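You operate a simulated robot arm through the tools that you are given. There is no shell and no other tool.

You run a simulated robot arm. Do the job below in one go: nothing can be reset, and whatever is moved stays where it is left.

Task
Tip the short cup's paint into the dish and stir it to an even orange.
Fine: the cup goes back to its spot, the stick into the grey tray; leave the tall cup. Set down upright: short cup.

It is judged by the outcome, as a careful person would: the job done as asked, and still so three seconds after it is handed in. It fails if anything else is knocked over, pushed out of place, dropped, spilled or broken.

Robot
A 6-joint arm with a two-finger gripper, fixed in place. Base frame: the origin is on the floor under the middle of its stand, x ahead of it, y to its left, z up; the work surface is at about z = 0.77. Readings come in m, rad, newtons and seconds.
It reaches about 1.572 m from its shoulder. Its first joint turns from -2.897 to 2.897 rad. Payload 2.45 kg.
The tool frame sits at the grasp point between the pads (the TCP): z along the fingers, y along the line on which they close. The tips reach 0.02 m beyond it. The gripper opens to 0.14 m; its body begins 0.168 m behind the TCP.
Orientation is told as [roll, pitch, yaw] about the base's x, y, z axes, in that order, counted from this pose: with the fingers straight down and closing along the base's y, the tool's x points along the base's -x, its y along +y and its z along -z.

Tools
- The arm moves only by the tool arm_command. Its argument "series" is a list of rows, each a list of 7 numbers: the shift along the base's x, y, z in units of 40 mm (1.0 is 40 mm), then the turn, a rotation vector about the base's x, y, z in units of 4 degrees (1.0 is 4 degrees), then the finger opening in cm, from 0 to 14. In form: [[x, y, z, wx, wy, wz, fingers], ...]. A call has 1 to 20 rows; each row shifts and turns the commanded pose from where the row before left it. A call with a number of a shift or a turn outside -1 to 1 is refused whole. Rows are played at 5 a second. More than 0.05 m and 0.15 rad between two rows, or a gripper value outside its range, and nothing of the call is played. Where a pose cannot be reached the arm comes as near as it can. A force on the tool above 40 N (or 10 N above the force at the start of the call, whichever is more), or a blocked arm, ends the call early, and 0.2 s more pass. The fingers move at their own pace (about 0.045 m/s each) and stop on an object; they squeeze with about 21 N. The grip force told is the motor's: it shows also when the fingers shut on nothing. Time passes only in rows, and 0.2 s behind the last, so rows that do not move let the fingers close. The reply holds the time, the measured pose of the TCP, the force on the tool along the base axes, the opening and the grip force, in the units named above and with some noise, with the torque about the TCP (base axes, N m) and any sound that the robot's microphone picked up.
- Cameras (640 x 400 px; columns grow to the right, rows downward): "scene" is fixed at [0.2202, 0.6466, 1.3995]; the picture's right is [-0.21, -0.98, 0.00], its down [-0.59, 0.13, -0.80] and it looks along [0.78, -0.17, -0.60] (base axes); focal length 374 px, centre (320, 200). "wrist" rides on the gripper at [0.078, 0.011, -0.209] in the tool frame; the picture's right is [-0.14, 0.99, 0.00], its down [-0.92, -0.13, -0.37] and it looks along [-0.36, -0.05, 0.93] (tool axes); focal length 280 px, centre (320, 200). There is no depth. A picture from a camera that has moved, and an enlarged one, comes with that camera's place and axes in the base frame and with its lens.
- grab_frame(camera): a new picture of that camera. It takes no simulated time.
- zoom(camera, box): a new picture of the part [left, top, right, bottom] of that camera's present view, enlarged. It takes no simulated time.
- hand_in(): hands the job in; it is judged then, once.

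Places have to be worked out from the pictures, the camera data and where the tool is seen. Open the gripper and draw the arm clear of the work before you hand the job in, unless the task says otherwise.

The tools are called as name(argument=value, ...) on one line, values as JSON. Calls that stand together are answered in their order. arm_command: Moves the arm, as the interface text tells. Its arguments: {"type":"object","properties":{"series":{"type":"array","items":{"type":"array","items":{"type":"number"}}}},"required":["series"]} The other tools are called the same way: grab_frame (camera) takes a picture; zoom (camera, box) takes an enlarged picture of a part of a camera's view; hand_in () hands the job in.

At the start:

```text
clock: 0.0
tool_pos: [0.7304, 0.4246, 1.1151]
orientation: [0.0, -0.001, 0.0]
force: [-0.1, 1.0, -1.3]
torque: [0.0, -0.01, 0.0]
opening: 0.14
grip_force: 0.1
```

scene: 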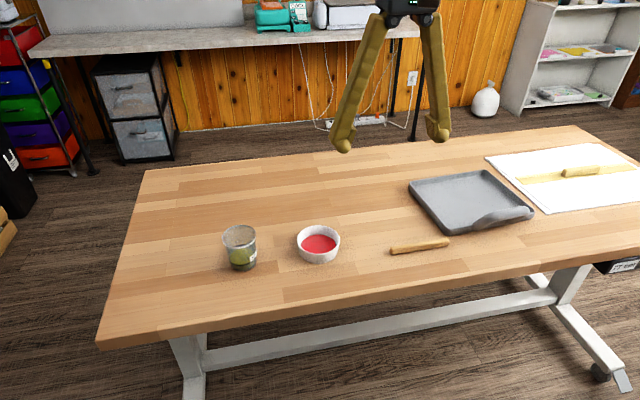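
wrist: 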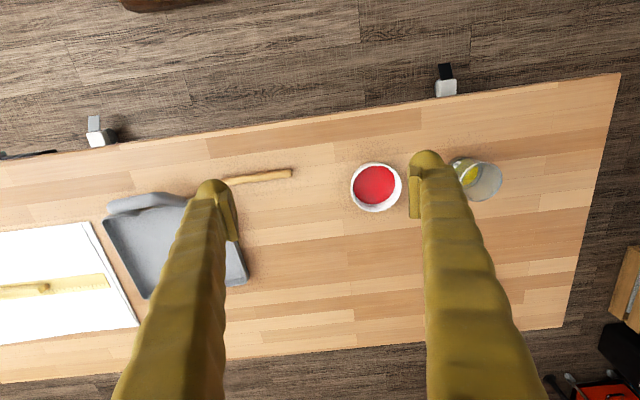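

I see one cup at the left, the dish with red paint, a stick, and a grey tray. I'll zoom in on these parts to tell the cups apart.

zoom(camera="scene", box=[200, 200, 360, 300])

zoom(camera="scene", box=[370, 150, 640, 290])

zoom(camera="wrist", box=[330, 120, 530, 245])

zoom(camera="wrist", box=[0, 140, 320, 340])

```text
4.00 times, centred on (280, 250) of scene
camera zoom: at [0.2202, 0.6466, 1.3995], right [-0.21, -0.98, 0.0], down [-0.59, 0.13, -0.8], along [0.78, -0.17, -0.6], focal length 1498 px, centre (480, 0)
```

zoom: 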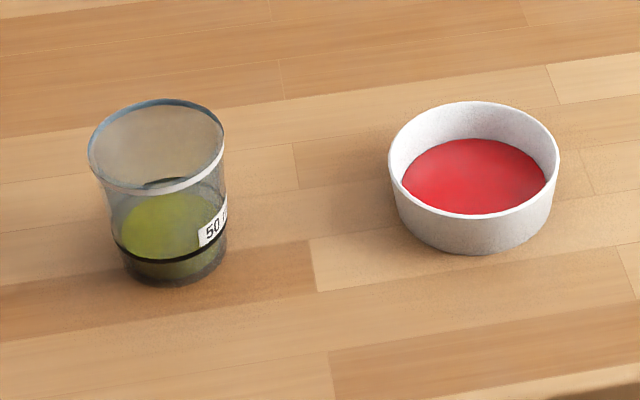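

```text
2.37 times, centred on (505, 220) of scene
camera zoom: at [0.2202, 0.6466, 1.3995], right [-0.21, -0.98, 0.0], down [-0.59, 0.13, -0.8], along [0.78, -0.17, -0.6], focal length 888 px, centre (-118, 153)
```

zoom: 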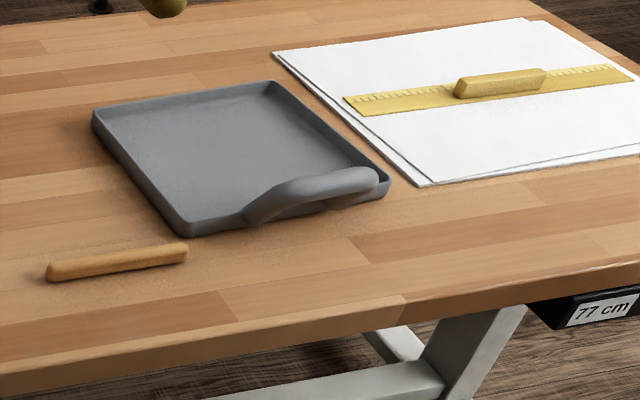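

```text
3.20 times, centred on (430, 182) of wrist
camera zoom: at [0.6532, 0.4357, 1.3247], right [0.14, 0.99, 0.0], down [0.92, -0.13, 0.37], along [0.36, -0.05, -0.93], focal length 897 px, centre (-32, 256)
```

zoom: 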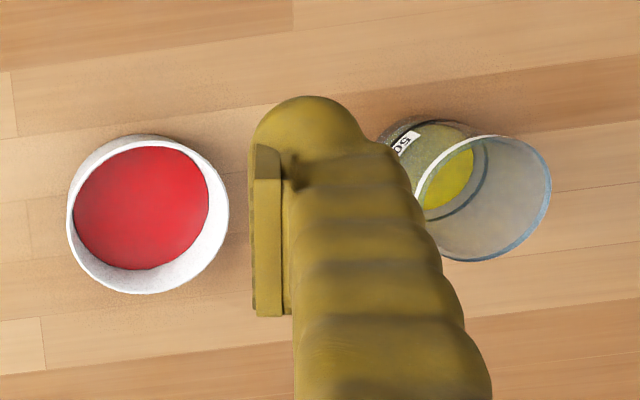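

```text
2.00 times, centred on (160, 240) of wrist
camera zoom: at [0.6532, 0.4357, 1.3247], right [0.14, 0.99, 0.0], down [0.92, -0.13, 0.37], along [0.36, -0.05, -0.93], focal length 561 px, centre (640, 120)
```

zoom: 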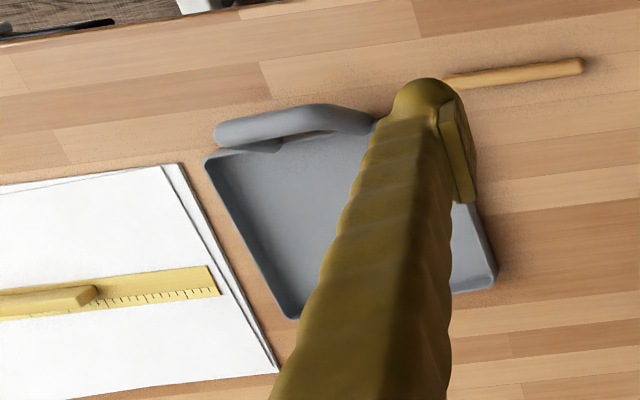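

Only one cup is in view so far: at about (0.836, 0.692), rim near z 0.86. The dish is near (0.838, 0.519) and the stick lies along y at x≈0.80, y 0.205–0.35. I'll slide the arm to the right to look over the rest of the table for a second cup.

arm_command(series=[[0, -1, 0.3, 0, 0, 0, 14], [0, -1, 0.3, 0, 0, 0, 14], [0, -1, 0.3, 0, 0, 0, 14], [0, -1, 0.3, 0, 0, 0, 14], [0, -1, 0, 0, 0, 0, 14], [0, -1, 0, 0, 0, 0, 14], [0, -1, 0, 0, 0, 0, 14], [0, -1, 0, 0, 0, 0, 14], [0, -1, 0, 0, 0, 0, 14], [0, -1, 0, 0, 0, 0, 14], [0, -1, 0, 0, 0, 0, 14], [0, -1, 0, 0, 0, 0, 14]])

grab_frame(camera="wrist")

grab_frame(camera="scene")

```text
clock: 2.6
tool_pos: [0.7311, -0.0562, 1.1652]
orientation: [0.001, -0.001, 0.0]
force: [-0.1, 0.4, 0.3]
torque: [0.04, 0.03, -0.03]
opening: 0.1399
grip_force: 0.0
```

```text
taken
camera wrist: at [0.653, -0.0439, 1.3741], right [0.14, 0.99, 0.0], down [0.92, -0.13, 0.37], along [0.37, -0.05, -0.93], focal length 280 px, centre (320, 200)
```

wrist: 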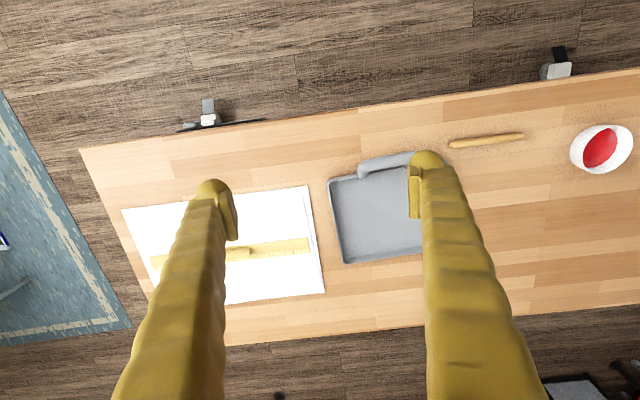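

```text
taken
```

scene: 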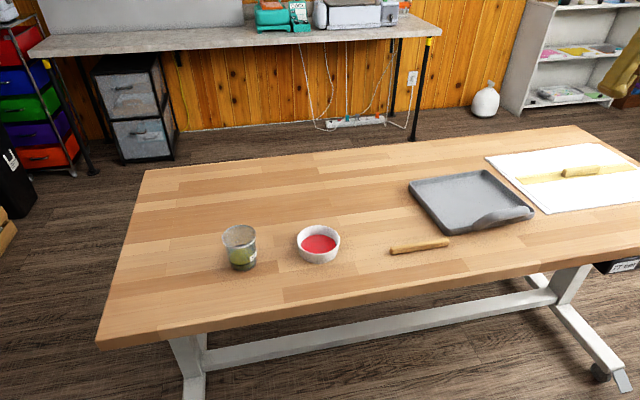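

The rest of the table holds only the tray, paper and ruler. I'll zoom in hard on the cup, since it might be two cups in a line or one nested in the other.

zoom(camera="scene", box=[216, 218, 264, 278])

zoom(camera="scene", box=[0, 150, 110, 260])

zoom(camera="scene", box=[240, 0, 440, 60])

```text
6.67 times, centred on (240, 248) of scene
camera zoom: at [0.2202, 0.6466, 1.3995], right [-0.21, -0.98, 0.0], down [-0.59, 0.13, -0.8], along [0.78, -0.17, -0.6], focal length 2496 px, centre (853, -120)
```

zoom: 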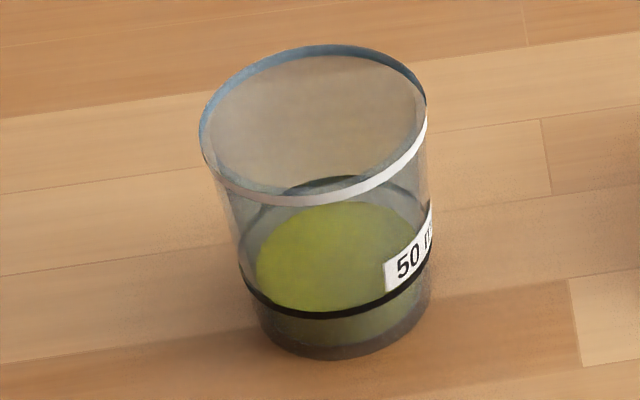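

```text
3.64 times, centred on (55, 205) of scene
camera zoom: at [0.2202, 0.6466, 1.3995], right [-0.21, -0.98, 0.0], down [-0.59, 0.13, -0.8], along [0.78, -0.17, -0.6], focal length 1362 px, centre (1284, 182)
```

zoom: 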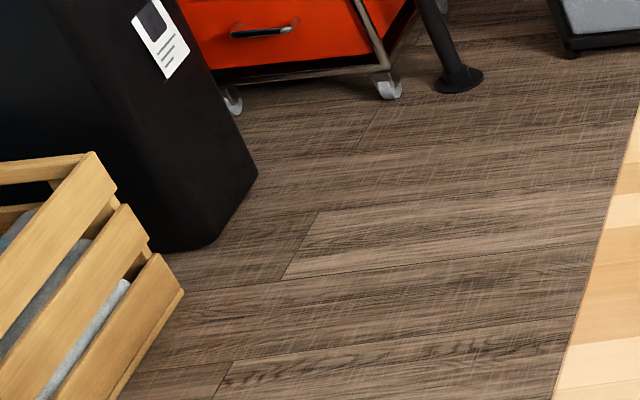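

```text
3.20 times, centred on (340, 30) of scene
camera zoom: at [0.2202, 0.6466, 1.3995], right [-0.21, -0.98, 0.0], down [-0.59, 0.13, -0.8], along [0.78, -0.17, -0.6], focal length 1198 px, centre (256, 744)
```

zoom: 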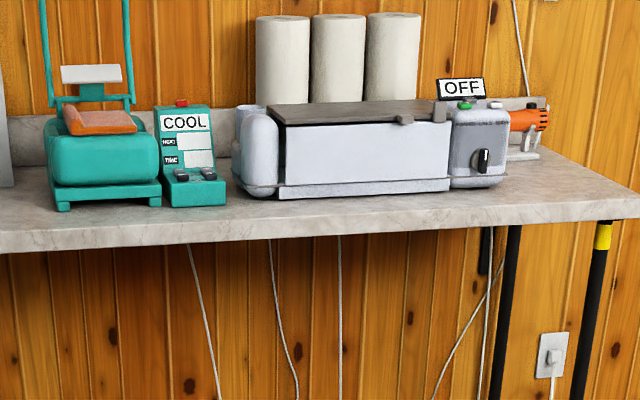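

It is a single clear cup with a 50 ml ring, holding yellow paint a little below the ring. Before relying on that I'll look over the far-right end of the table, where the fingers blocked the view.

arm_command(series=[[0, -1, 0, 0, 0, 0, 14], [0, -1, 0, 0, 0, 0, 14], [0, -1, 0, 0, 0, 0, 14], [0, -1, 0, 0, 0, 0, 14], [0, -1, 0, 0, 0, 0, 14], [0, -1, 0, 0, 0, 0, 14]])

grab_frame(camera="wrist")

```text
clock: 4.0
tool_pos: [0.7295, -0.2958, 1.1636]
orientation: [0.0, 0.0, 0.0]
force: [0.2, -0.5, -0.3]
torque: [0.05, 0.02, -0.02]
opening: 0.1399
grip_force: 0.0
```

```text
taken
camera wrist: at [0.6526, -0.2843, 1.3731], right [0.14, 0.99, 0.0], down [0.92, -0.13, 0.37], along [0.37, -0.05, -0.93], focal length 280 px, centre (320, 200)
```

wrist: 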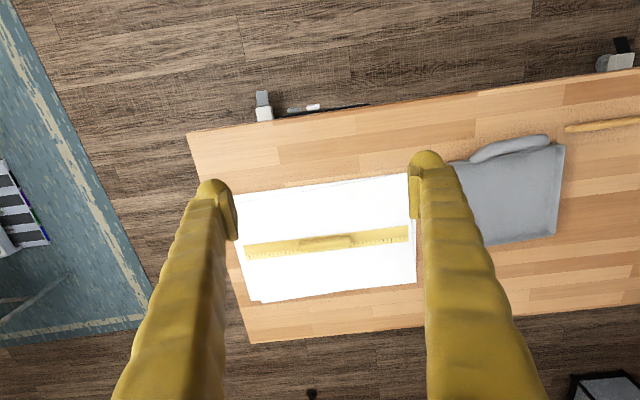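

The table holds only this one cup, so it's the short one, and there's no tall cup near it to disturb. I'll go back toward it at height and pitch the gripper 60° so it points forward and 30° down, ready for a side grasp.

arm_command(series=[[0, 1, 0, 0, 0, 0, 11], [0, 1, 0, 0, 0, 0, 11], [0, 1, 0, 0, 0, 0, 11], [0, 1, 0, 0, 0, 0, 11], [0, 1, 0, 0, 0, 0, 11], [0, 1, 0, 0, -1, 0, 11], [0, 1, 0, 0, -1, 0, 11], [0, 1, 0, 0, -1, 0, 11], [0, 1, 0, 0, -1, 0, 11], [0, 1, 0, 0, -1, 0, 11], [0, 1, 0, 0, -1, 0, 11], [0, 1, 0, 0, -1, 0, 11], [0, 1, 0, 0, -1, 0, 11], [0, 1, 0, 0, -1, 0, 11], [0, 1, 0, 0, -1, 0, 11], [0, 1, 0, 0, -1, 0, 11], [0, 1, 0, 0, -1, 0, 11], [0, 1, 0, 0, -1, 0, 11], [0, 1, 0, 0, -1, 0, 11], [0, 1, 0, 0, -1, 0, 11]])

grab_frame(camera="wrist")

grab_frame(camera="scene")

```text
clock: 8.2
tool_pos: [0.7349, 0.5074, 1.1607]
orientation: [0.0, -1.049, 0.001]
force: [-1.2, -0.2, -0.3]
torque: [-0.01, -0.02, 0.01]
opening: 0.1098
grip_force: 0.1
```

```text
taken
camera wrist: at [0.5145, 0.5177, 1.1984], right [0.07, 0.99, 0.12], down [0.14, -0.13, 0.98], along [0.99, -0.05, -0.15], focal length 280 px, centre (320, 200)
```

wrist: 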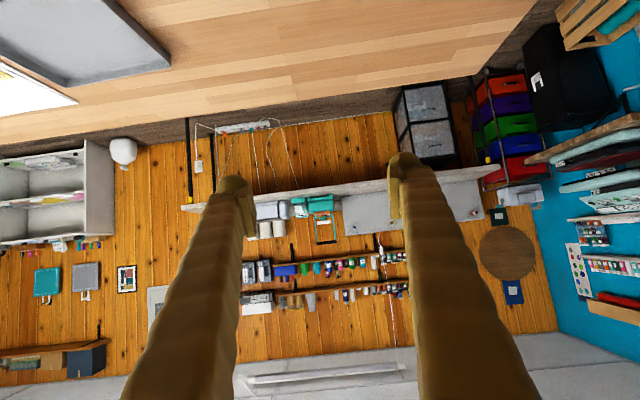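

```text
taken
```

scene: 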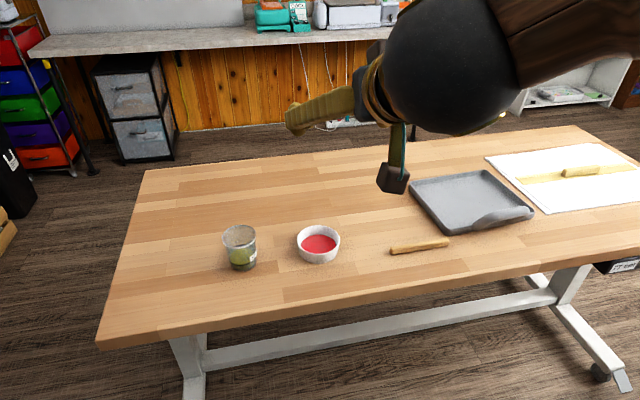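

The pitch came out right (gripper points forward, 30° down) and the arm is clear of everything. Next I move to a pre-grasp point behind and above the cup, about (0.715, 0.692, 0.90).

arm_command(series=[[-0.1, 0.92, -0.6, 0, 0, 0, 11], [-0.1, 0.92, -0.6, 0, 0, 0, 11], [-0.1, 0.92, -0.6, 0, 0, 0, 11], [-0.1, 0.92, -0.6, 0, 0, 0, 11], [-0.1, 0.92, -0.6, 0, 0, 0, 11], [0, 0, -0.9, 0, 0, 0, 11], [0, 0, -0.9, 0, 0, 0, 11], [0, 0, -0.9, 0, 0, 0, 11], [0, 0, -0.7, 0, 0, 0, 11], [0, 0, 0, 0, 0, 0, 11], [0, 0, 0, 0, 0, 0, 11]])

grab_frame(camera="wrist")

grab_frame(camera="scene")

```text
clock: 10.6
tool_pos: [0.7073, 0.6892, 0.9061]
orientation: [-0.001, -1.046, 0.001]
force: [-0.4, -0.2, 0.8]
torque: [0.03, -0.01, -0.04]
opening: 0.1101
grip_force: 0.1
```

```text
taken
camera wrist: at [0.4882, 0.6993, 0.9438], right [0.07, 0.99, 0.12], down [0.14, -0.13, 0.98], along [0.99, -0.05, -0.15], focal length 280 px, centre (320, 200)
```

wrist: 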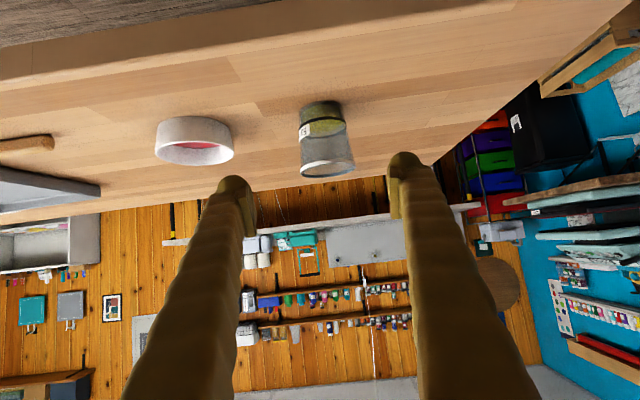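

```text
taken
```

scene: 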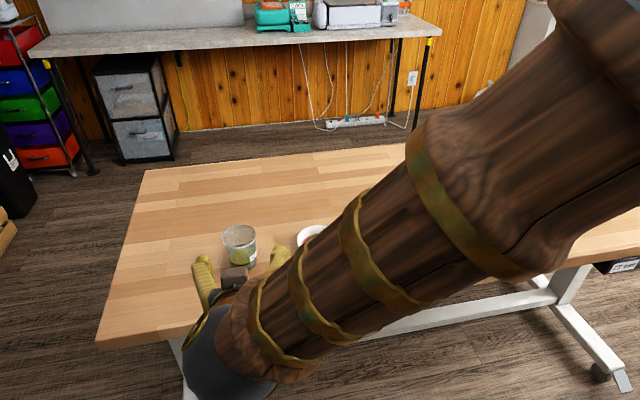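

The cup sits almost straight ahead between the fingers. I'll zoom in to fix its lateral position before the approach.

zoom(camera="wrist", box=[270, 80, 390, 200])

zoom(camera="wrist", box=[130, 80, 270, 200])

zoom(camera="scene", box=[180, 200, 340, 320])

```text
3.33 times, centred on (330, 140) of wrist
camera zoom: at [0.4882, 0.6993, 0.9438], right [0.07, 0.99, 0.12], down [0.14, -0.13, 0.98], along [0.99, -0.05, -0.15], focal length 935 px, centre (287, 400)
```

zoom: 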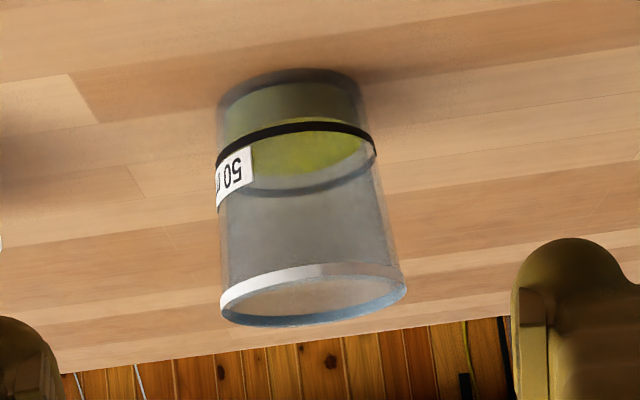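

```text
3.33 times, centred on (200, 140) of wrist
camera zoom: at [0.4882, 0.6993, 0.9438], right [0.07, 0.99, 0.12], down [0.14, -0.13, 0.98], along [0.99, -0.05, -0.15], focal length 935 px, centre (720, 400)
```

zoom: 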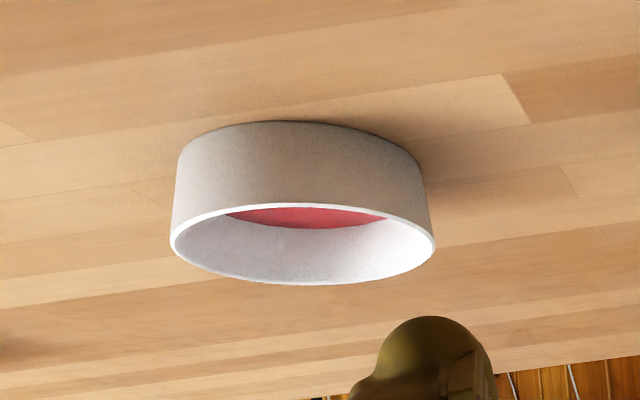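

```text
3.33 times, centred on (260, 260) of scene
camera zoom: at [0.2202, 0.6466, 1.3995], right [-0.21, -0.98, 0.0], down [-0.59, 0.13, -0.8], along [0.78, -0.17, -0.6], focal length 1248 px, centre (520, 0)
```

zoom: 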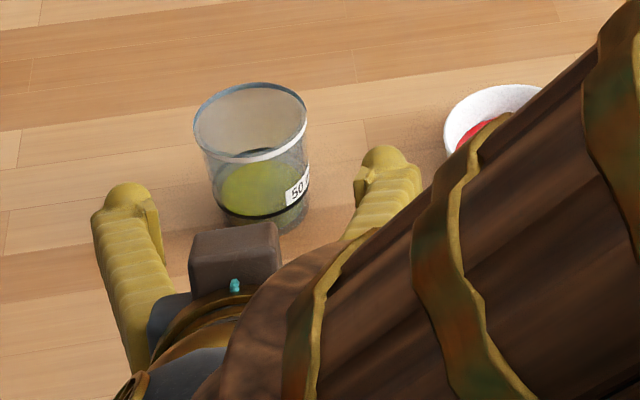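

In this view the cup is about 8 mm to the left of the gripper's centre line, at (0.838, 0.697), with its rim near z 0.855. I'll shift by that and advance along the finger direction until the TCP is at the cup axis, about 5 cm above the table.

arm_command(series=[[0, 0.2, 0, 0, 0, 0, 11], [0.5, 0, -0.33, 0, 0, 0, 11], [0.5, 0, -0.33, 0, 0, 0, 11], [0.5, 0, -0.33, 0, 0, 0, 11], [0.5, 0, -0.33, 0, 0, 0, 11], [0.5, 0, -0.33, 0, 0, 0, 11], [0.4, 0, -0.26, 0, 0, 0, 11], [0, 0, 0, 0, 0, 0, 11], [0, 0, 0, 0, 0, 0, 11]])

grab_frame(camera="wrist")

zoom(camera="scene", box=[180, 200, 340, 320])

```text
clock: 12.6
tool_pos: [0.8269, 0.6968, 0.8306]
orientation: [0.001, -1.048, -0.001]
force: [0.4, 0.6, 0.2]
torque: [0.04, 0.0, 0.0]
opening: 0.11
grip_force: 0.0
```

```text
taken
camera wrist: at [0.6069, 0.7075, 0.8674], right [0.07, 0.99, 0.12], down [0.14, -0.13, 0.98], along [0.99, -0.05, -0.15], focal length 280 px, centre (320, 200)
```

wrist: 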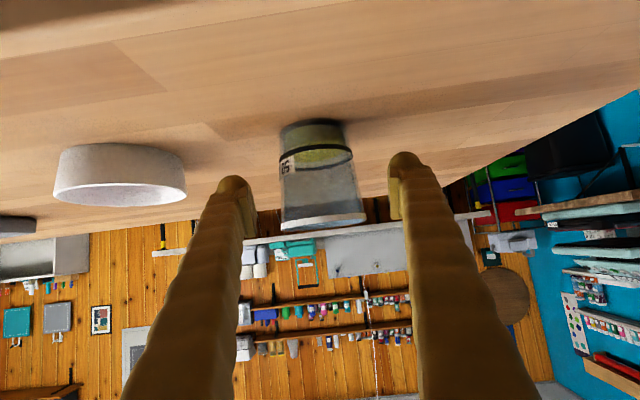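

```text
3.33 times, centred on (260, 260) of scene
camera zoom: at [0.2202, 0.6466, 1.3995], right [-0.21, -0.98, 0.0], down [-0.59, 0.13, -0.8], along [0.78, -0.17, -0.6], focal length 1248 px, centre (520, 0)
```

zoom: 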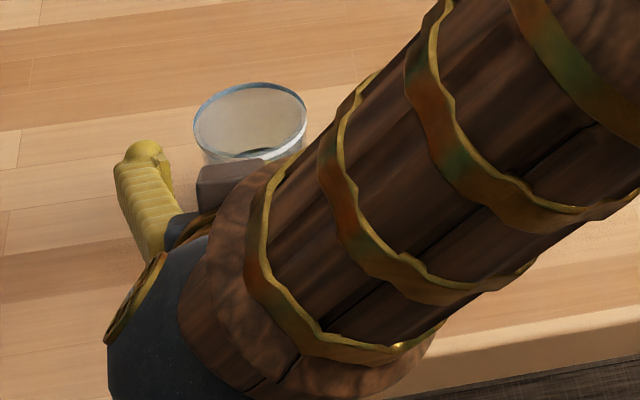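

The cup is laterally centred (column ~321 against the TCP's 320), but its axis is still about 1 cm ahead of the TCP. I'll advance that last bit and then close on the cup.

arm_command(series=[[0.28, 0.02, -0.16, 0, 0, 0, 11], [0, 0, 0, 0, 0, 0, 11], [0, 0, 0, 0, 0, 0, 9], [0, 0, 0, 0, 0, 0, 8], [0, 0, 0, 0, 0, 0, 7.2], [0, 0, 0, 0, 0, 0, 6.5], [0, 0, 0, 0, 0, 0, 5], [0, 0, 0, 0, 0, 0, 5], [0, 0, 0, 0, 0, 0, 5]])

grab_frame(camera="wrist")

```text
clock: 14.6
tool_pos: [0.8385, 0.6978, 0.8244]
orientation: [0.002, -1.047, 0.0]
force: [-0.6, -0.1, 0.1]
torque: [0.0, -0.01, 0.01]
opening: 0.0711
grip_force: 21.0
```

```text
taken
camera wrist: at [0.6179, 0.7094, 0.8614], right [0.07, 0.99, 0.12], down [0.14, -0.13, 0.98], along [0.99, -0.05, -0.15], focal length 280 px, centre (320, 200)
```

wrist: 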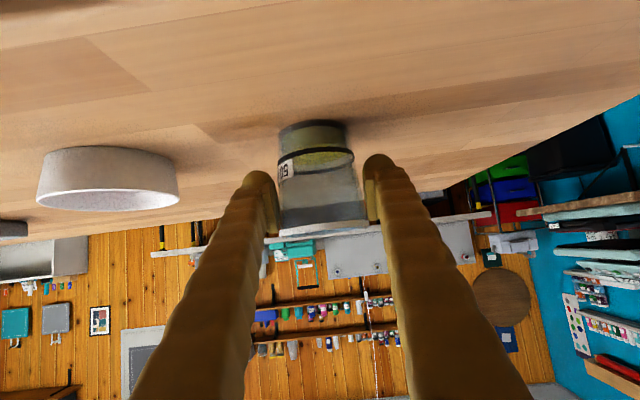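

Firm grip: the opening stopped at 7.1 cm with 21 N, at TCP (0.8385, 0.6978, 0.8244), which is the pose to put the cup back to. I'll lift it straight up and carry it level toward the dish side.

arm_command(series=[[0, 0, 0.3, 0, 0, 0, 5], [0, 0, 0.6, 0, 0, 0, 5], [0, 0, 0.9, 0, 0, 0, 5], [0, 0, 0.9, 0, 0, 0, 5], [0, -0.3, 0, 0, 0, 0, 5], [0, -0.5, 0, 0, 0, 0, 5], [0, -0.5, 0, 0, 0, 0, 5], [0, -0.5, 0, 0, 0, 0, 5], [0, -0.5, 0, 0, 0, 0, 5], [0, -0.4, 0, 0, 0, 0, 5], [0, -0.15, 0, 0, 0, 0, 5], [0, 0, 0, 0, 0, 0, 5]])

grab_frame(camera="wrist")

grab_frame(camera="scene")

```text
clock: 17.2
tool_pos: [0.8389, 0.5841, 0.9322]
orientation: [0.0, -1.047, 0.0]
force: [0.4, 0.1, -0.9]
torque: [0.0, 0.0, 0.01]
opening: 0.0707
grip_force: 20.7
```

```text
taken
camera wrist: at [0.6188, 0.5938, 0.9694], right [0.07, 0.99, 0.12], down [0.14, -0.13, 0.98], along [0.99, -0.05, -0.15], focal length 280 px, centre (320, 200)
```

wrist: 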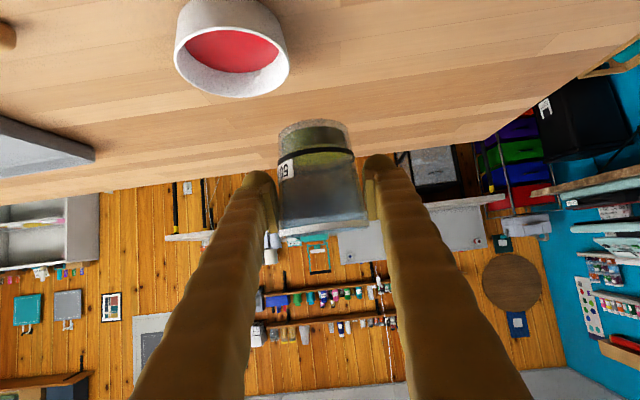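

```text
taken
```

scene: 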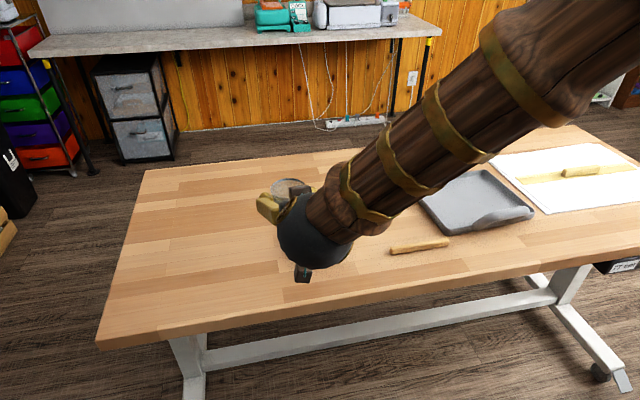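

From this frame the dish comes out at about (0.834, 0.524), and the cup is now at (0.839, 0.584), so its lip will end up over the dish. I'll start tipping toward the dish (about base +x), 40° first, still short of flowing.

arm_command(series=[[0, 0, 0, 0.5, 0, 0, 5], [0, 0, -0.06, 1, 0, 0, 5], [0, 0, -0.06, 1, 0, 0, 5], [0, 0, -0.06, 1, 0, 0, 5], [0, 0, -0.06, 1, 0, 0, 5], [0, 0, -0.06, 1, 0, 0, 5], [0, 0, -0.06, 1, 0, 0, 5], [0, 0, -0.06, 1, 0, 0, 5], [0, 0, -0.06, 1, 0, 0, 5], [0, 0, -0.06, 1, 0, 0, 5], [0, 0, -0.06, 0.5, 0, 0, 5]])

grab_frame(camera="wrist")

grab_frame(camera="scene")

```text
clock: 19.6
tool_pos: [0.8508, 0.6145, 0.954]
orientation: [0.737, -0.857, -0.655]
force: [0.1, 0.1, -0.9]
torque: [0.02, -0.01, 0.0]
opening: 0.0708
grip_force: 21.1
out of reach, approached as far as the arm can: row 6, 7, 8, 9, 10, 11
```

```text
taken
camera wrist: at [0.6323, 0.6157, 1.0017], right [0.12, 0.83, 0.54], down [0.16, -0.55, 0.82], along [0.98, -0.01, -0.2], focal length 280 px, centre (320, 200)
```

wrist: 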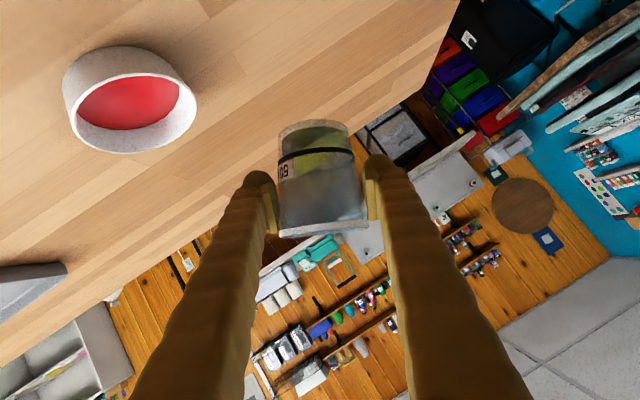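

```text
taken
```

scene: 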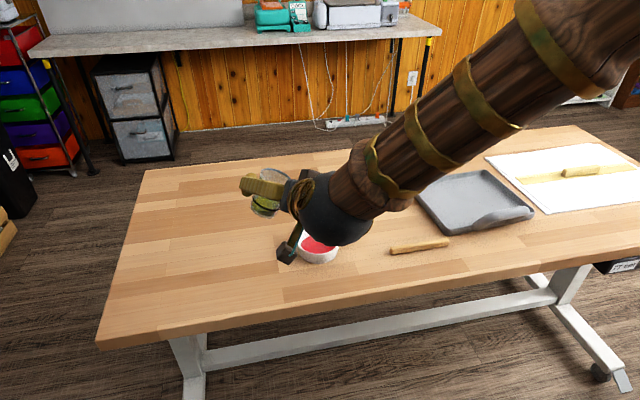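

Tipping to this side ran out of reach near 26° (a wrist limit), with nothing poured or touched. I'll turn back upright, then carry the cup to the other side of the dish and tip it the opposite way, where the wrist has room.

arm_command(series=[[0, 0, 0.06, -1, 0, 0, 5], [0, 0, 0.06, -1, 0, 0, 5], [0, 0, 0.06, -1, 0, 0, 5], [0, 0, 0.06, -1, 0, 0, 5], [0, 0, 0.06, -1, 0, 0, 5], [0, 0, 0.06, -1, 0, 0, 5], [0, 0, 0.06, -1, 0, 0, 5], [0, 0, 0.06, -1, 0, 0, 5], [0, 0, 0.06, -1, 0, 0, 5], [0, 0, 0.06, -1, 0, 0, 5], [0, 0, 0, 0, 0, 0, 5], [0, 0, 0, 0, 0, 0, 5]])

grab_frame(camera="wrist")

```text
clock: 22.2
tool_pos: [0.8497, 0.6152, 0.9756]
orientation: [-0.45, -0.988, 0.332]
force: [-0.4, 0.1, -1.3]
torque: [0.02, 0.02, -0.06]
opening: 0.0709
grip_force: 20.8
```

```text
taken
camera wrist: at [0.6319, 0.6456, 1.0121], right [0.12, 0.99, -0.12], down [0.16, 0.1, 0.98], along [0.98, -0.14, -0.14], focal length 280 px, centre (320, 200)
```

wrist: 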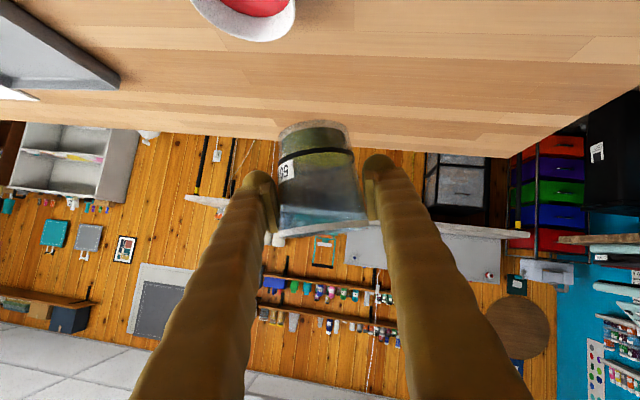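

The cup is nearly level again (about 14° the other way, which is the wanted direction) at (0.850, 0.615, 0.976). I'll carry it high over the dish to its right-hand side, to about (0.836, 0.465, 0.945).

arm_command(series=[[-0.03, -0.4, 0, 0, 0, 0, 5], [-0.06, -0.7, -0.1, 0, 0, 0, 5], [-0.06, -0.7, -0.1, 0, 0, 0, 5], [-0.07, -0.7, -0.15, 0, 0, 0, 5], [-0.07, -0.7, -0.2, 0, 0, 0, 5], [-0.05, -0.4, -0.2, 0, 0, 0, 5], [0, -0.15, 0, 0, 0, 0, 5], [0, 0, 0, 0, 0, 0, 5]])

grab_frame(camera="wrist")

grab_frame(camera="scene")

```text
clock: 24.0
tool_pos: [0.8381, 0.4651, 0.9474]
orientation: [-0.45, -0.987, 0.334]
force: [0.1, -0.9, -0.9]
torque: [0.04, 0.01, -0.01]
opening: 0.0705
grip_force: 20.8
```

```text
taken
camera wrist: at [0.6191, 0.4969, 0.9831], right [0.12, 0.99, -0.12], down [0.16, 0.1, 0.98], along [0.98, -0.14, -0.14], focal length 280 px, centre (320, 200)
```

wrist: 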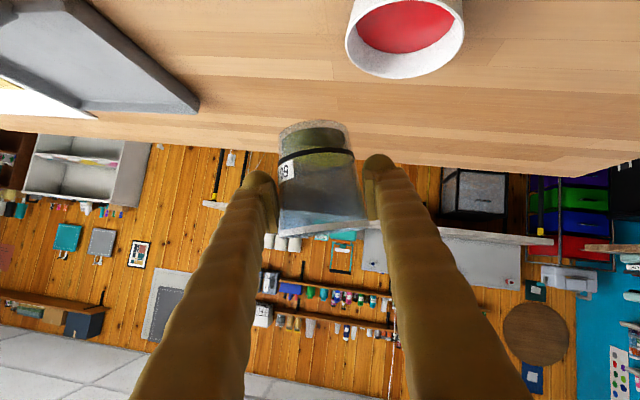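

```text
taken
```

scene: 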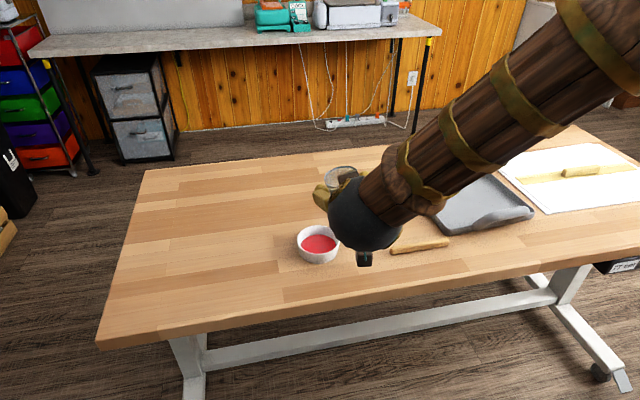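

Now the scene camera has a clear view of the dish, which I place at about (0.833, 0.523). I'll tip the cup toward +y to about 50°, still below the pouring angle, and check that this direction is free.

arm_command(series=[[-0.02, 0, -0.05, -0.6, 0, 0, 5], [-0.02, 0, -0.09, -1, 0, 0, 5], [-0.02, 0, -0.09, -1, 0, 0, 5], [-0.02, 0, -0.09, -1, 0, 0, 5], [-0.02, 0, -0.09, -1, 0, 0, 5], [0, 0, -0.09, -1, 0, 0, 5], [0, 0, -0.09, -1, 0, 0, 5], [0, 0, -0.09, -1, 0, 0, 5], [0, 0, -0.09, -1, 0, 0, 5], [0, 0, 0, -0.4, 0, 0, 5], [0, 0, 0, 0, 0, 0, 5]])

grab_frame(camera="wrist")

zoom(camera="scene", box=[240, 140, 440, 290])

```text
clock: 26.4
tool_pos: [0.8332, 0.4653, 0.9156]
orientation: [-1.193, -0.607, 0.884]
force: [0.4, -0.2, -0.5]
torque: [0.01, 0.02, -0.02]
opening: 0.0706
grip_force: 21.4
```

```text
taken
camera wrist: at [0.615, 0.511, 0.9259], right [0.12, 0.72, -0.68], down [0.16, 0.66, 0.73], along [0.98, -0.19, -0.04], focal length 280 px, centre (320, 200)
```

wrist: 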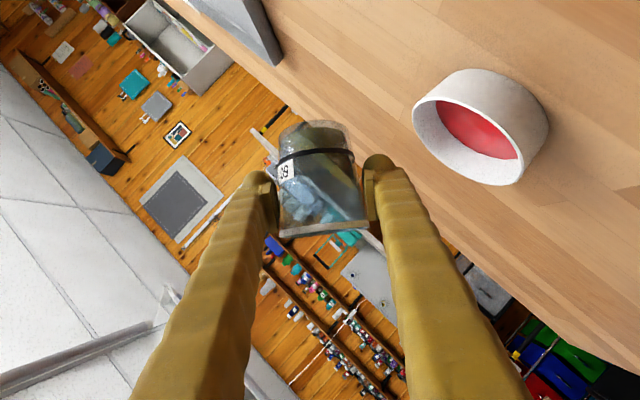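

```text
2.67 times, centred on (340, 215) of scene
camera zoom: at [0.2202, 0.6466, 1.3995], right [-0.21, -0.98, 0.0], down [-0.59, 0.13, -0.8], along [0.78, -0.17, -0.6], focal length 998 px, centre (267, 160)
```

zoom: 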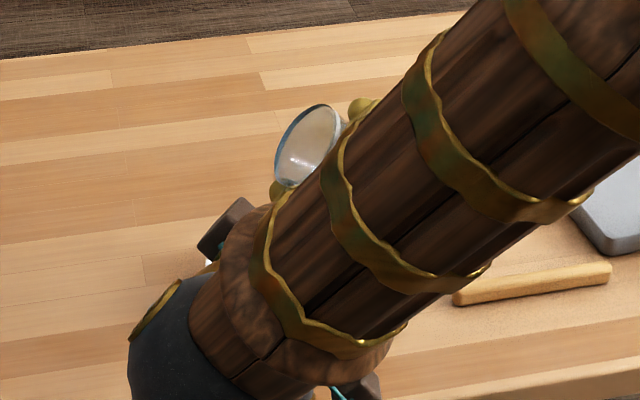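

This direction moves freely: the tilt is about 50° and the dish lies right along gravity below the lip. I'll zoom on the dish to refine its centre before pouring.

zoom(camera="wrist", box=[260, 50, 560, 250])

```text
2.00 times, centred on (410, 150) of wrist
camera zoom: at [0.615, 0.511, 0.9259], right [0.12, 0.72, -0.68], down [0.16, 0.66, 0.73], along [0.98, -0.19, -0.04], focal length 561 px, centre (140, 300)
```

zoom: 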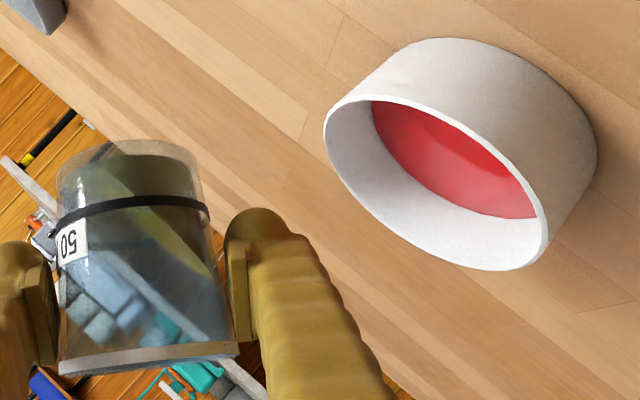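

Dish centre comes out at (0.833, 0.522) with the lip now at about y 0.514, right above it. I'll pour slowly, about 1.2° per row, holding the lip just right of the dish centre.

arm_command(series=[[0, 0, -0.13, -0.75, 0, 0, 5], [0, 0, -0.13, -0.75, 0, 0, 5], [0, 0, 0, -0.3, 0, 0, 5], [0, 0, 0, -0.3, 0, 0, 5], [0, 0, 0, -0.3, 0, 0, 5], [0, 0, 0, -0.3, 0, 0, 5], [0, 0, 0, -0.3, 0, 0, 5], [0, 0, 0, -0.3, 0, 0, 5], [0, 0.01, 0, -0.3, 0, 0, 5], [0, 0.01, 0, -0.3, 0, 0, 5], [0, 0.01, 0, -0.3, 0, 0, 5], [0, 0.01, 0, -0.3, 0, 0, 5], [0, 0.01, 0, -0.3, 0, 0, 5]])

zoom(camera="wrist", box=[260, 50, 560, 250])

grab_frame(camera="wrist")

```text
clock: 29.2
tool_pos: [0.8324, 0.4678, 0.9028]
orientation: [-1.413, -0.333, 0.988]
force: [0.1, -0.1, -1.5]
torque: [0.0, 0.04, 0.01]
opening: 0.0704
grip_force: 21.0
```

```text
2.00 times, centred on (410, 150) of wrist
camera zoom: at [0.6143, 0.514, 0.8996], right [0.12, 0.46, -0.88], down [0.16, 0.87, 0.48], along [0.98, -0.2, 0.03], focal length 561 px, centre (140, 300)
```

zoom: 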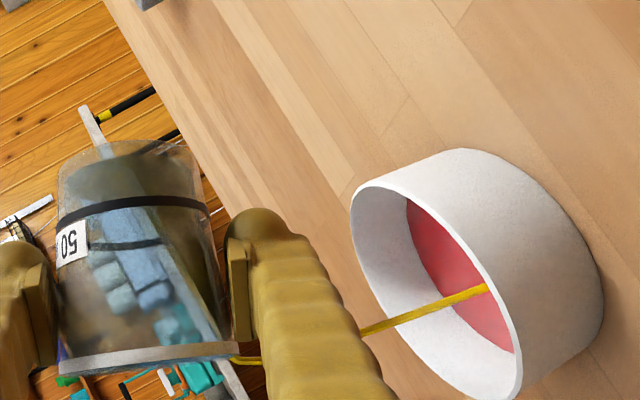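

```text
taken
camera wrist: at [0.6143, 0.514, 0.8996], right [0.12, 0.46, -0.88], down [0.16, 0.87, 0.48], along [0.98, -0.2, 0.03], focal length 280 px, centre (320, 200)
```

wrist: 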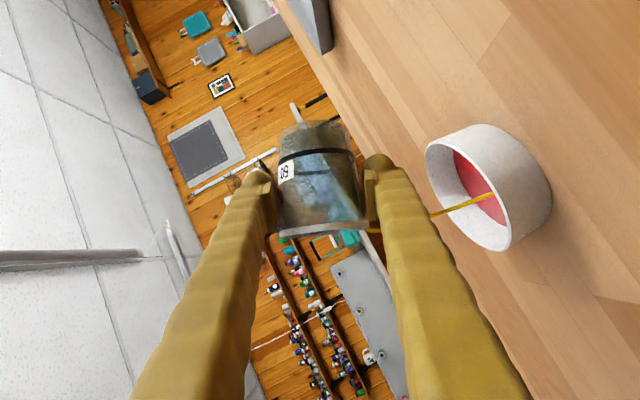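

A thin yellow stream is running from the lip and landing close to the dish centre, around (0.835, 0.527). I'll keep tipping at the same slow pace with small lip corrections.

arm_command(series=[[0, 0.015, 0.01, -0.3, 0, 0, 5], [0, 0.015, 0.01, -0.3, 0, 0, 5], [0, 0.015, 0.01, -0.3, 0, 0, 5], [0, 0.015, 0.01, -0.3, 0, 0, 5], [0, 0.015, 0.01, -0.3, 0, 0, 5], [0, 0.015, 0.01, -0.3, 0, 0, 5], [0, 0.015, 0.01, -0.3, 0, 0, 5], [0, 0.015, 0.01, -0.3, 0, 0, 5], [0, 0.015, 0.01, -0.3, 0, 0, 5], [0, 0.015, 0.01, -0.3, 0, 0, 5], [0, 0.015, 0.01, -0.3, 0, 0, 5], [0, 0.015, 0.01, -0.3, 0, 0, 5]])

zoom(camera="wrist", box=[260, 50, 560, 250])

grab_frame(camera="wrist")

```text
clock: 31.8
tool_pos: [0.8334, 0.4733, 0.9079]
orientation: [-1.555, -0.122, 1.019]
force: [-0.2, -1.0, -1.3]
torque: [0.01, 0.01, 0.01]
opening: 0.0703
grip_force: 21.0
```

```text
2.00 times, centred on (410, 150) of wrist
camera zoom: at [0.6145, 0.5185, 0.8926], right [0.12, 0.23, -0.97], down [0.16, 0.96, 0.24], along [0.98, -0.18, 0.08], focal length 561 px, centre (140, 300)
```

zoom: 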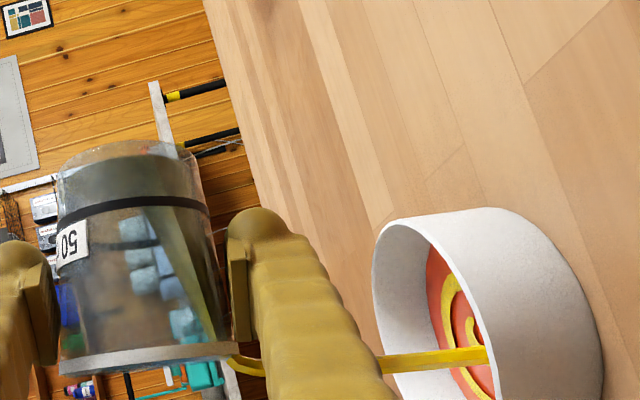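

```text
taken
camera wrist: at [0.6145, 0.5185, 0.8926], right [0.12, 0.23, -0.97], down [0.16, 0.96, 0.24], along [0.98, -0.18, 0.08], focal length 280 px, centre (320, 200)
```

wrist: 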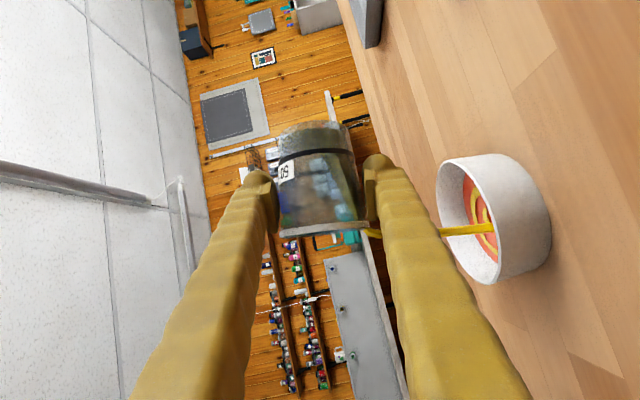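

The stream has thickened and still falls into the middle of the dish, with yellow swirls on orange-red. Continuing to tip at about 83° and onward.

arm_command(series=[[0, 0.016, 0.01, -0.3, 0, 0, 5], [0, 0.016, 0.01, -0.3, 0, 0, 5], [0, 0.016, 0.01, -0.3, 0, 0, 5], [0, 0.016, 0.01, -0.3, 0, 0, 5], [0, 0.018, 0.01, -0.3, 0, 0, 5], [0, 0.018, 0.01, -0.3, 0, 0, 5], [0, 0.018, 0.01, -0.3, 0, 0, 5], [0, 0.018, 0.01, -0.3, 0, 0, 5], [0, 0.018, 0.01, -0.3, 0, 0, 5], [0, 0.018, 0.01, -0.3, 0, 0, 5]])

zoom(camera="wrist", box=[260, 50, 580, 290])

```text
clock: 34.0
tool_pos: [0.8332, 0.4812, 0.9123]
orientation: [-1.662, 0.055, 1.023]
force: [-0.1, -0.2, -0.4]
torque: [0.02, 0.04, -0.02]
opening: 0.0702
grip_force: 21.6
```

```text
1.67 times, centred on (420, 170) of wrist
camera zoom: at [0.6147, 0.5212, 0.888], right [0.12, 0.02, -0.99], down [0.16, 0.99, 0.04], along [0.98, -0.16, 0.11], focal length 467 px, centre (153, 250)
```

zoom: 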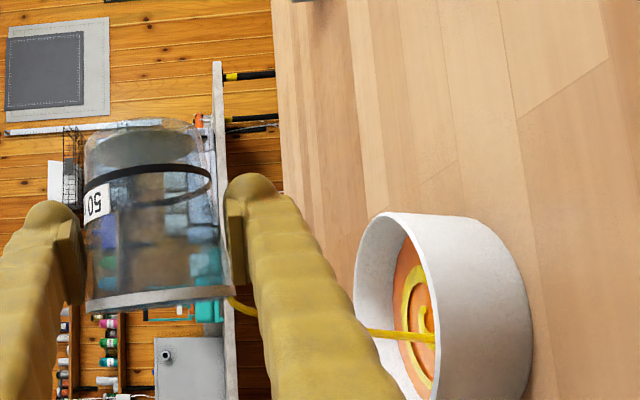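

The stream is thinning and the cup looks nearly empty at about 95°. I'll continue to tip, keeping the lip over the dish, to drain the remainder.

arm_command(series=[[0, 0.022, 0.01, -0.3, 0, 0, 5], [0, 0.022, 0.01, -0.3, 0, 0, 5], [0, 0.022, 0.01, -0.3, 0, 0, 5], [0, 0.022, 0.01, -0.3, 0, 0, 5], [0, 0.022, 0.01, -0.3, 0, 0, 5], [0, 0.03, 0.012, -0.4, 0, 0, 5], [0, 0.03, 0.012, -0.4, 0, 0, 5], [0, 0.03, 0.012, -0.4, 0, 0, 5], [0, 0.03, 0.012, -0.4, 0, 0, 5], [0, 0.03, 0.012, -0.4, 0, 0, 5], [0, 0.03, 0.012, -0.4, 0, 0, 5], [0, 0.03, 0.012, -0.4, 0, 0, 5], [0, 0.03, 0.012, -0.4, 0, 0, 5]])

zoom(camera="wrist", box=[260, 50, 580, 290])

```text
clock: 36.8
tool_pos: [0.833, 0.4958, 0.9181]
orientation: [-1.84, 0.336, 0.989]
force: [-0.5, 0.1, -0.7]
torque: [0.0, -0.03, 0.01]
opening: 0.0701
grip_force: 21.0
```

```text
1.67 times, centred on (420, 170) of wrist
camera zoom: at [0.6148, 0.5251, 0.8828], right [0.12, -0.3, -0.95], down [0.16, 0.95, -0.28], along [0.98, -0.12, 0.16], focal length 467 px, centre (153, 250)
```

zoom: 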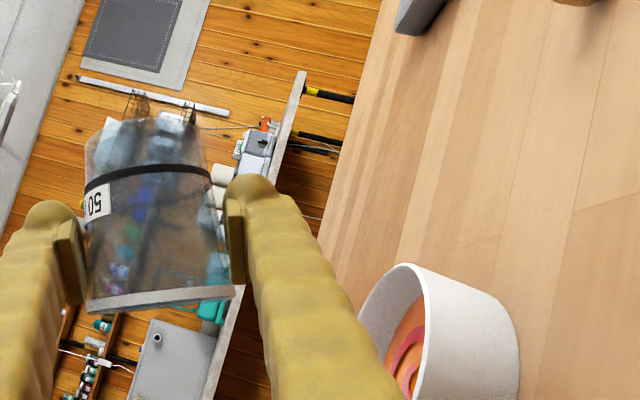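

No stream any more and the cup looks clear inside at about 114°. I'll tip a little further and hold a few seconds so the last drips fall in the dish.

arm_command(series=[[0, 0.03, 0.01, -0.4, 0, 0, 5], [0, 0.03, 0.01, -0.4, 0, 0, 5], [0, 0.03, 0.01, -0.4, 0, 0, 5], [0, 0.03, 0.01, -0.4, 0, 0, 5], [0, 0.03, 0.01, -0.4, 0, 0, 5], [0, 0.03, 0.01, -0.4, 0, 0, 5], [0, 0, 0, 0, 0, 0, 5], [0, 0, 0, 0, 0, 0, 5], [0, 0, 0, 0, 0, 0, 5], [0, 0, 0, 0, 0, 0, 5], [0, 0, 0, 0, 0, 0, 5], [0, 0, 0, 0, 0, 0, 5], [0, 0, 0, 0, 0, 0, 5], [0, 0, 0, 0, 0, 0, 5]])

zoom(camera="wrist", box=[260, 80, 580, 320])

grab_frame(camera="scene")

```text
clock: 39.8
tool_pos: [0.8346, 0.5018, 0.9201]
orientation: [-1.942, 0.471, 0.947]
force: [0.1, 0.4, -0.2]
torque: [0.0, -0.01, 0.02]
opening: 0.0701
grip_force: 20.6
```

```text
1.67 times, centred on (420, 200) of wrist
camera zoom: at [0.6156, 0.5256, 0.8807], right [0.12, -0.45, -0.88], down [0.16, 0.89, -0.43], along [0.98, -0.09, 0.18], focal length 467 px, centre (153, 200)
```

zoom: 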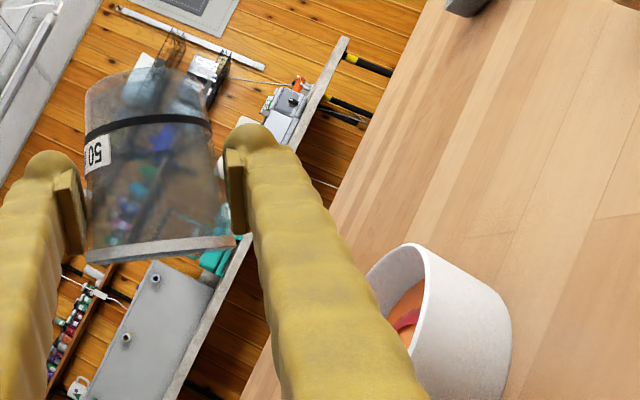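

```text
taken
```

scene: 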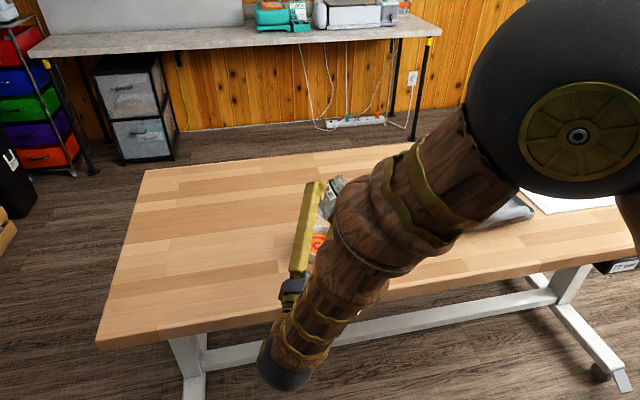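

The cup is empty and the stream is finished. I'll turn it back upright by the reverse path, keeping the lip over the dish until it is well past pouring angle.

arm_command(series=[[0, -0.05, 0.02, 0.5, 0, 0, 5], [0, -0.057, 0.01, 1, 0, 0, 5], [0, -0.057, 0.01, 1, 0, 0, 5], [0, -0.057, 0.01, 1, 0, 0, 5], [0, -0.057, 0.01, 1, 0, 0, 5], [0, -0.057, 0.01, 1, 0, 0, 5], [0, -0.057, 0.01, 1, 0, 0, 5], [0, -0.057, 0.01, 1, 0, 0, 5], [0, -0.057, 0.01, 1, 0, 0, 5], [0, -0.057, 0.01, 1, 0, 0, 5], [0, -0.057, 0.01, 1, 0, 0, 5], [0, -0.057, 0.01, 1, 0, 0, 5], [0, -0.057, 0.01, 1, 0, 0, 5], [0, -0.057, 0.01, 1, 0, 0, 5], [0, -0.057, 0.01, 1, 0, 0, 5], [0, -0.05, 0.01, 1, 0, 0, 5], [0, 0, 0.05, 1, 0, 0, 5], [0, 0, 0.05, 1, 0, 0, 5], [0, 0, 0.05, 1, 0, 0, 5], [0, 0, 0.05, 1, 0, 0, 5]])

arm_command(series=[[0, 0, 0.05, 1, 0, 0, 5], [0, 0, 0.05, 1, 0, 0, 5], [0, 0, 0.05, 1, 0, 0, 5], [0, 0, 0.05, 1, 0, 0, 5], [0, 0, 0.05, 1, 0, 0, 5], [0, 0, 0.05, 1, 0, 0, 5], [0, 0, 0.05, 1, 0, 0, 5], [0, 0, 0.05, 1, 0, 0, 5], [0, 0, 0.05, 1, 0, 0, 5], [0, 0, 0, 0, 0, 0, 5], [0, 0, 0, 0, 0, 0, 5]])

grab_frame(camera="wrist")

grab_frame(camera="scene")

```text
clock: 44.0
tool_pos: [0.8324, 0.4662, 0.9361]
orientation: [-1.135, -0.658, 0.851]
force: [0.1, -0.1, -0.1]
torque: [0.02, -0.03, 0.03]
opening: 0.0699
grip_force: 20.8
```

```text
clock: 46.4
tool_pos: [0.8327, 0.4655, 0.9547]
orientation: [-0.327, -1.007, 0.231]
force: [-0.3, 0.6, 0.2]
torque: [0.01, 0.03, -0.02]
opening: 0.0702
grip_force: 20.9
```

```text
taken
camera wrist: at [0.6144, 0.4941, 0.9924], right [0.12, 0.99, -0.05], down [0.16, 0.03, 0.99], along [0.98, -0.13, -0.15], focal length 280 px, centre (320, 200)
```

wrist: 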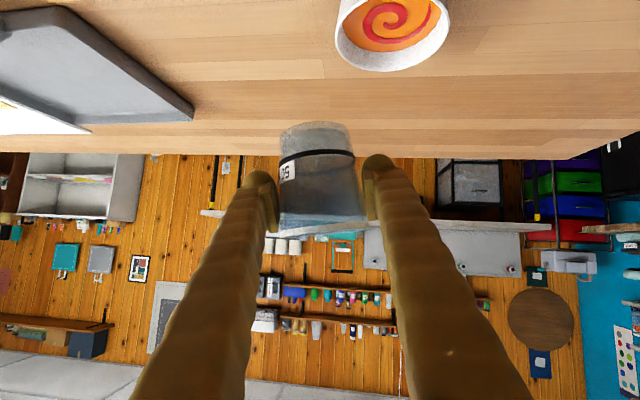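

```text
taken
```

scene: 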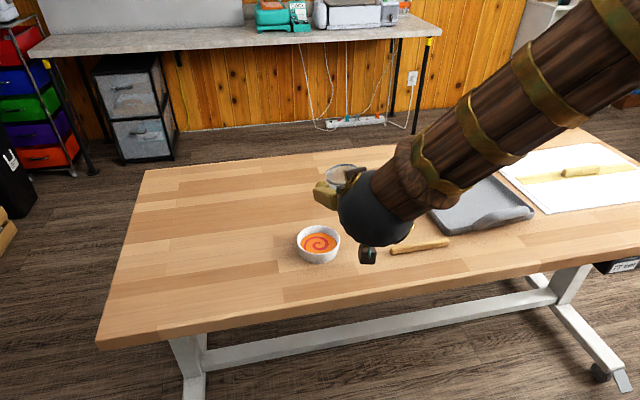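

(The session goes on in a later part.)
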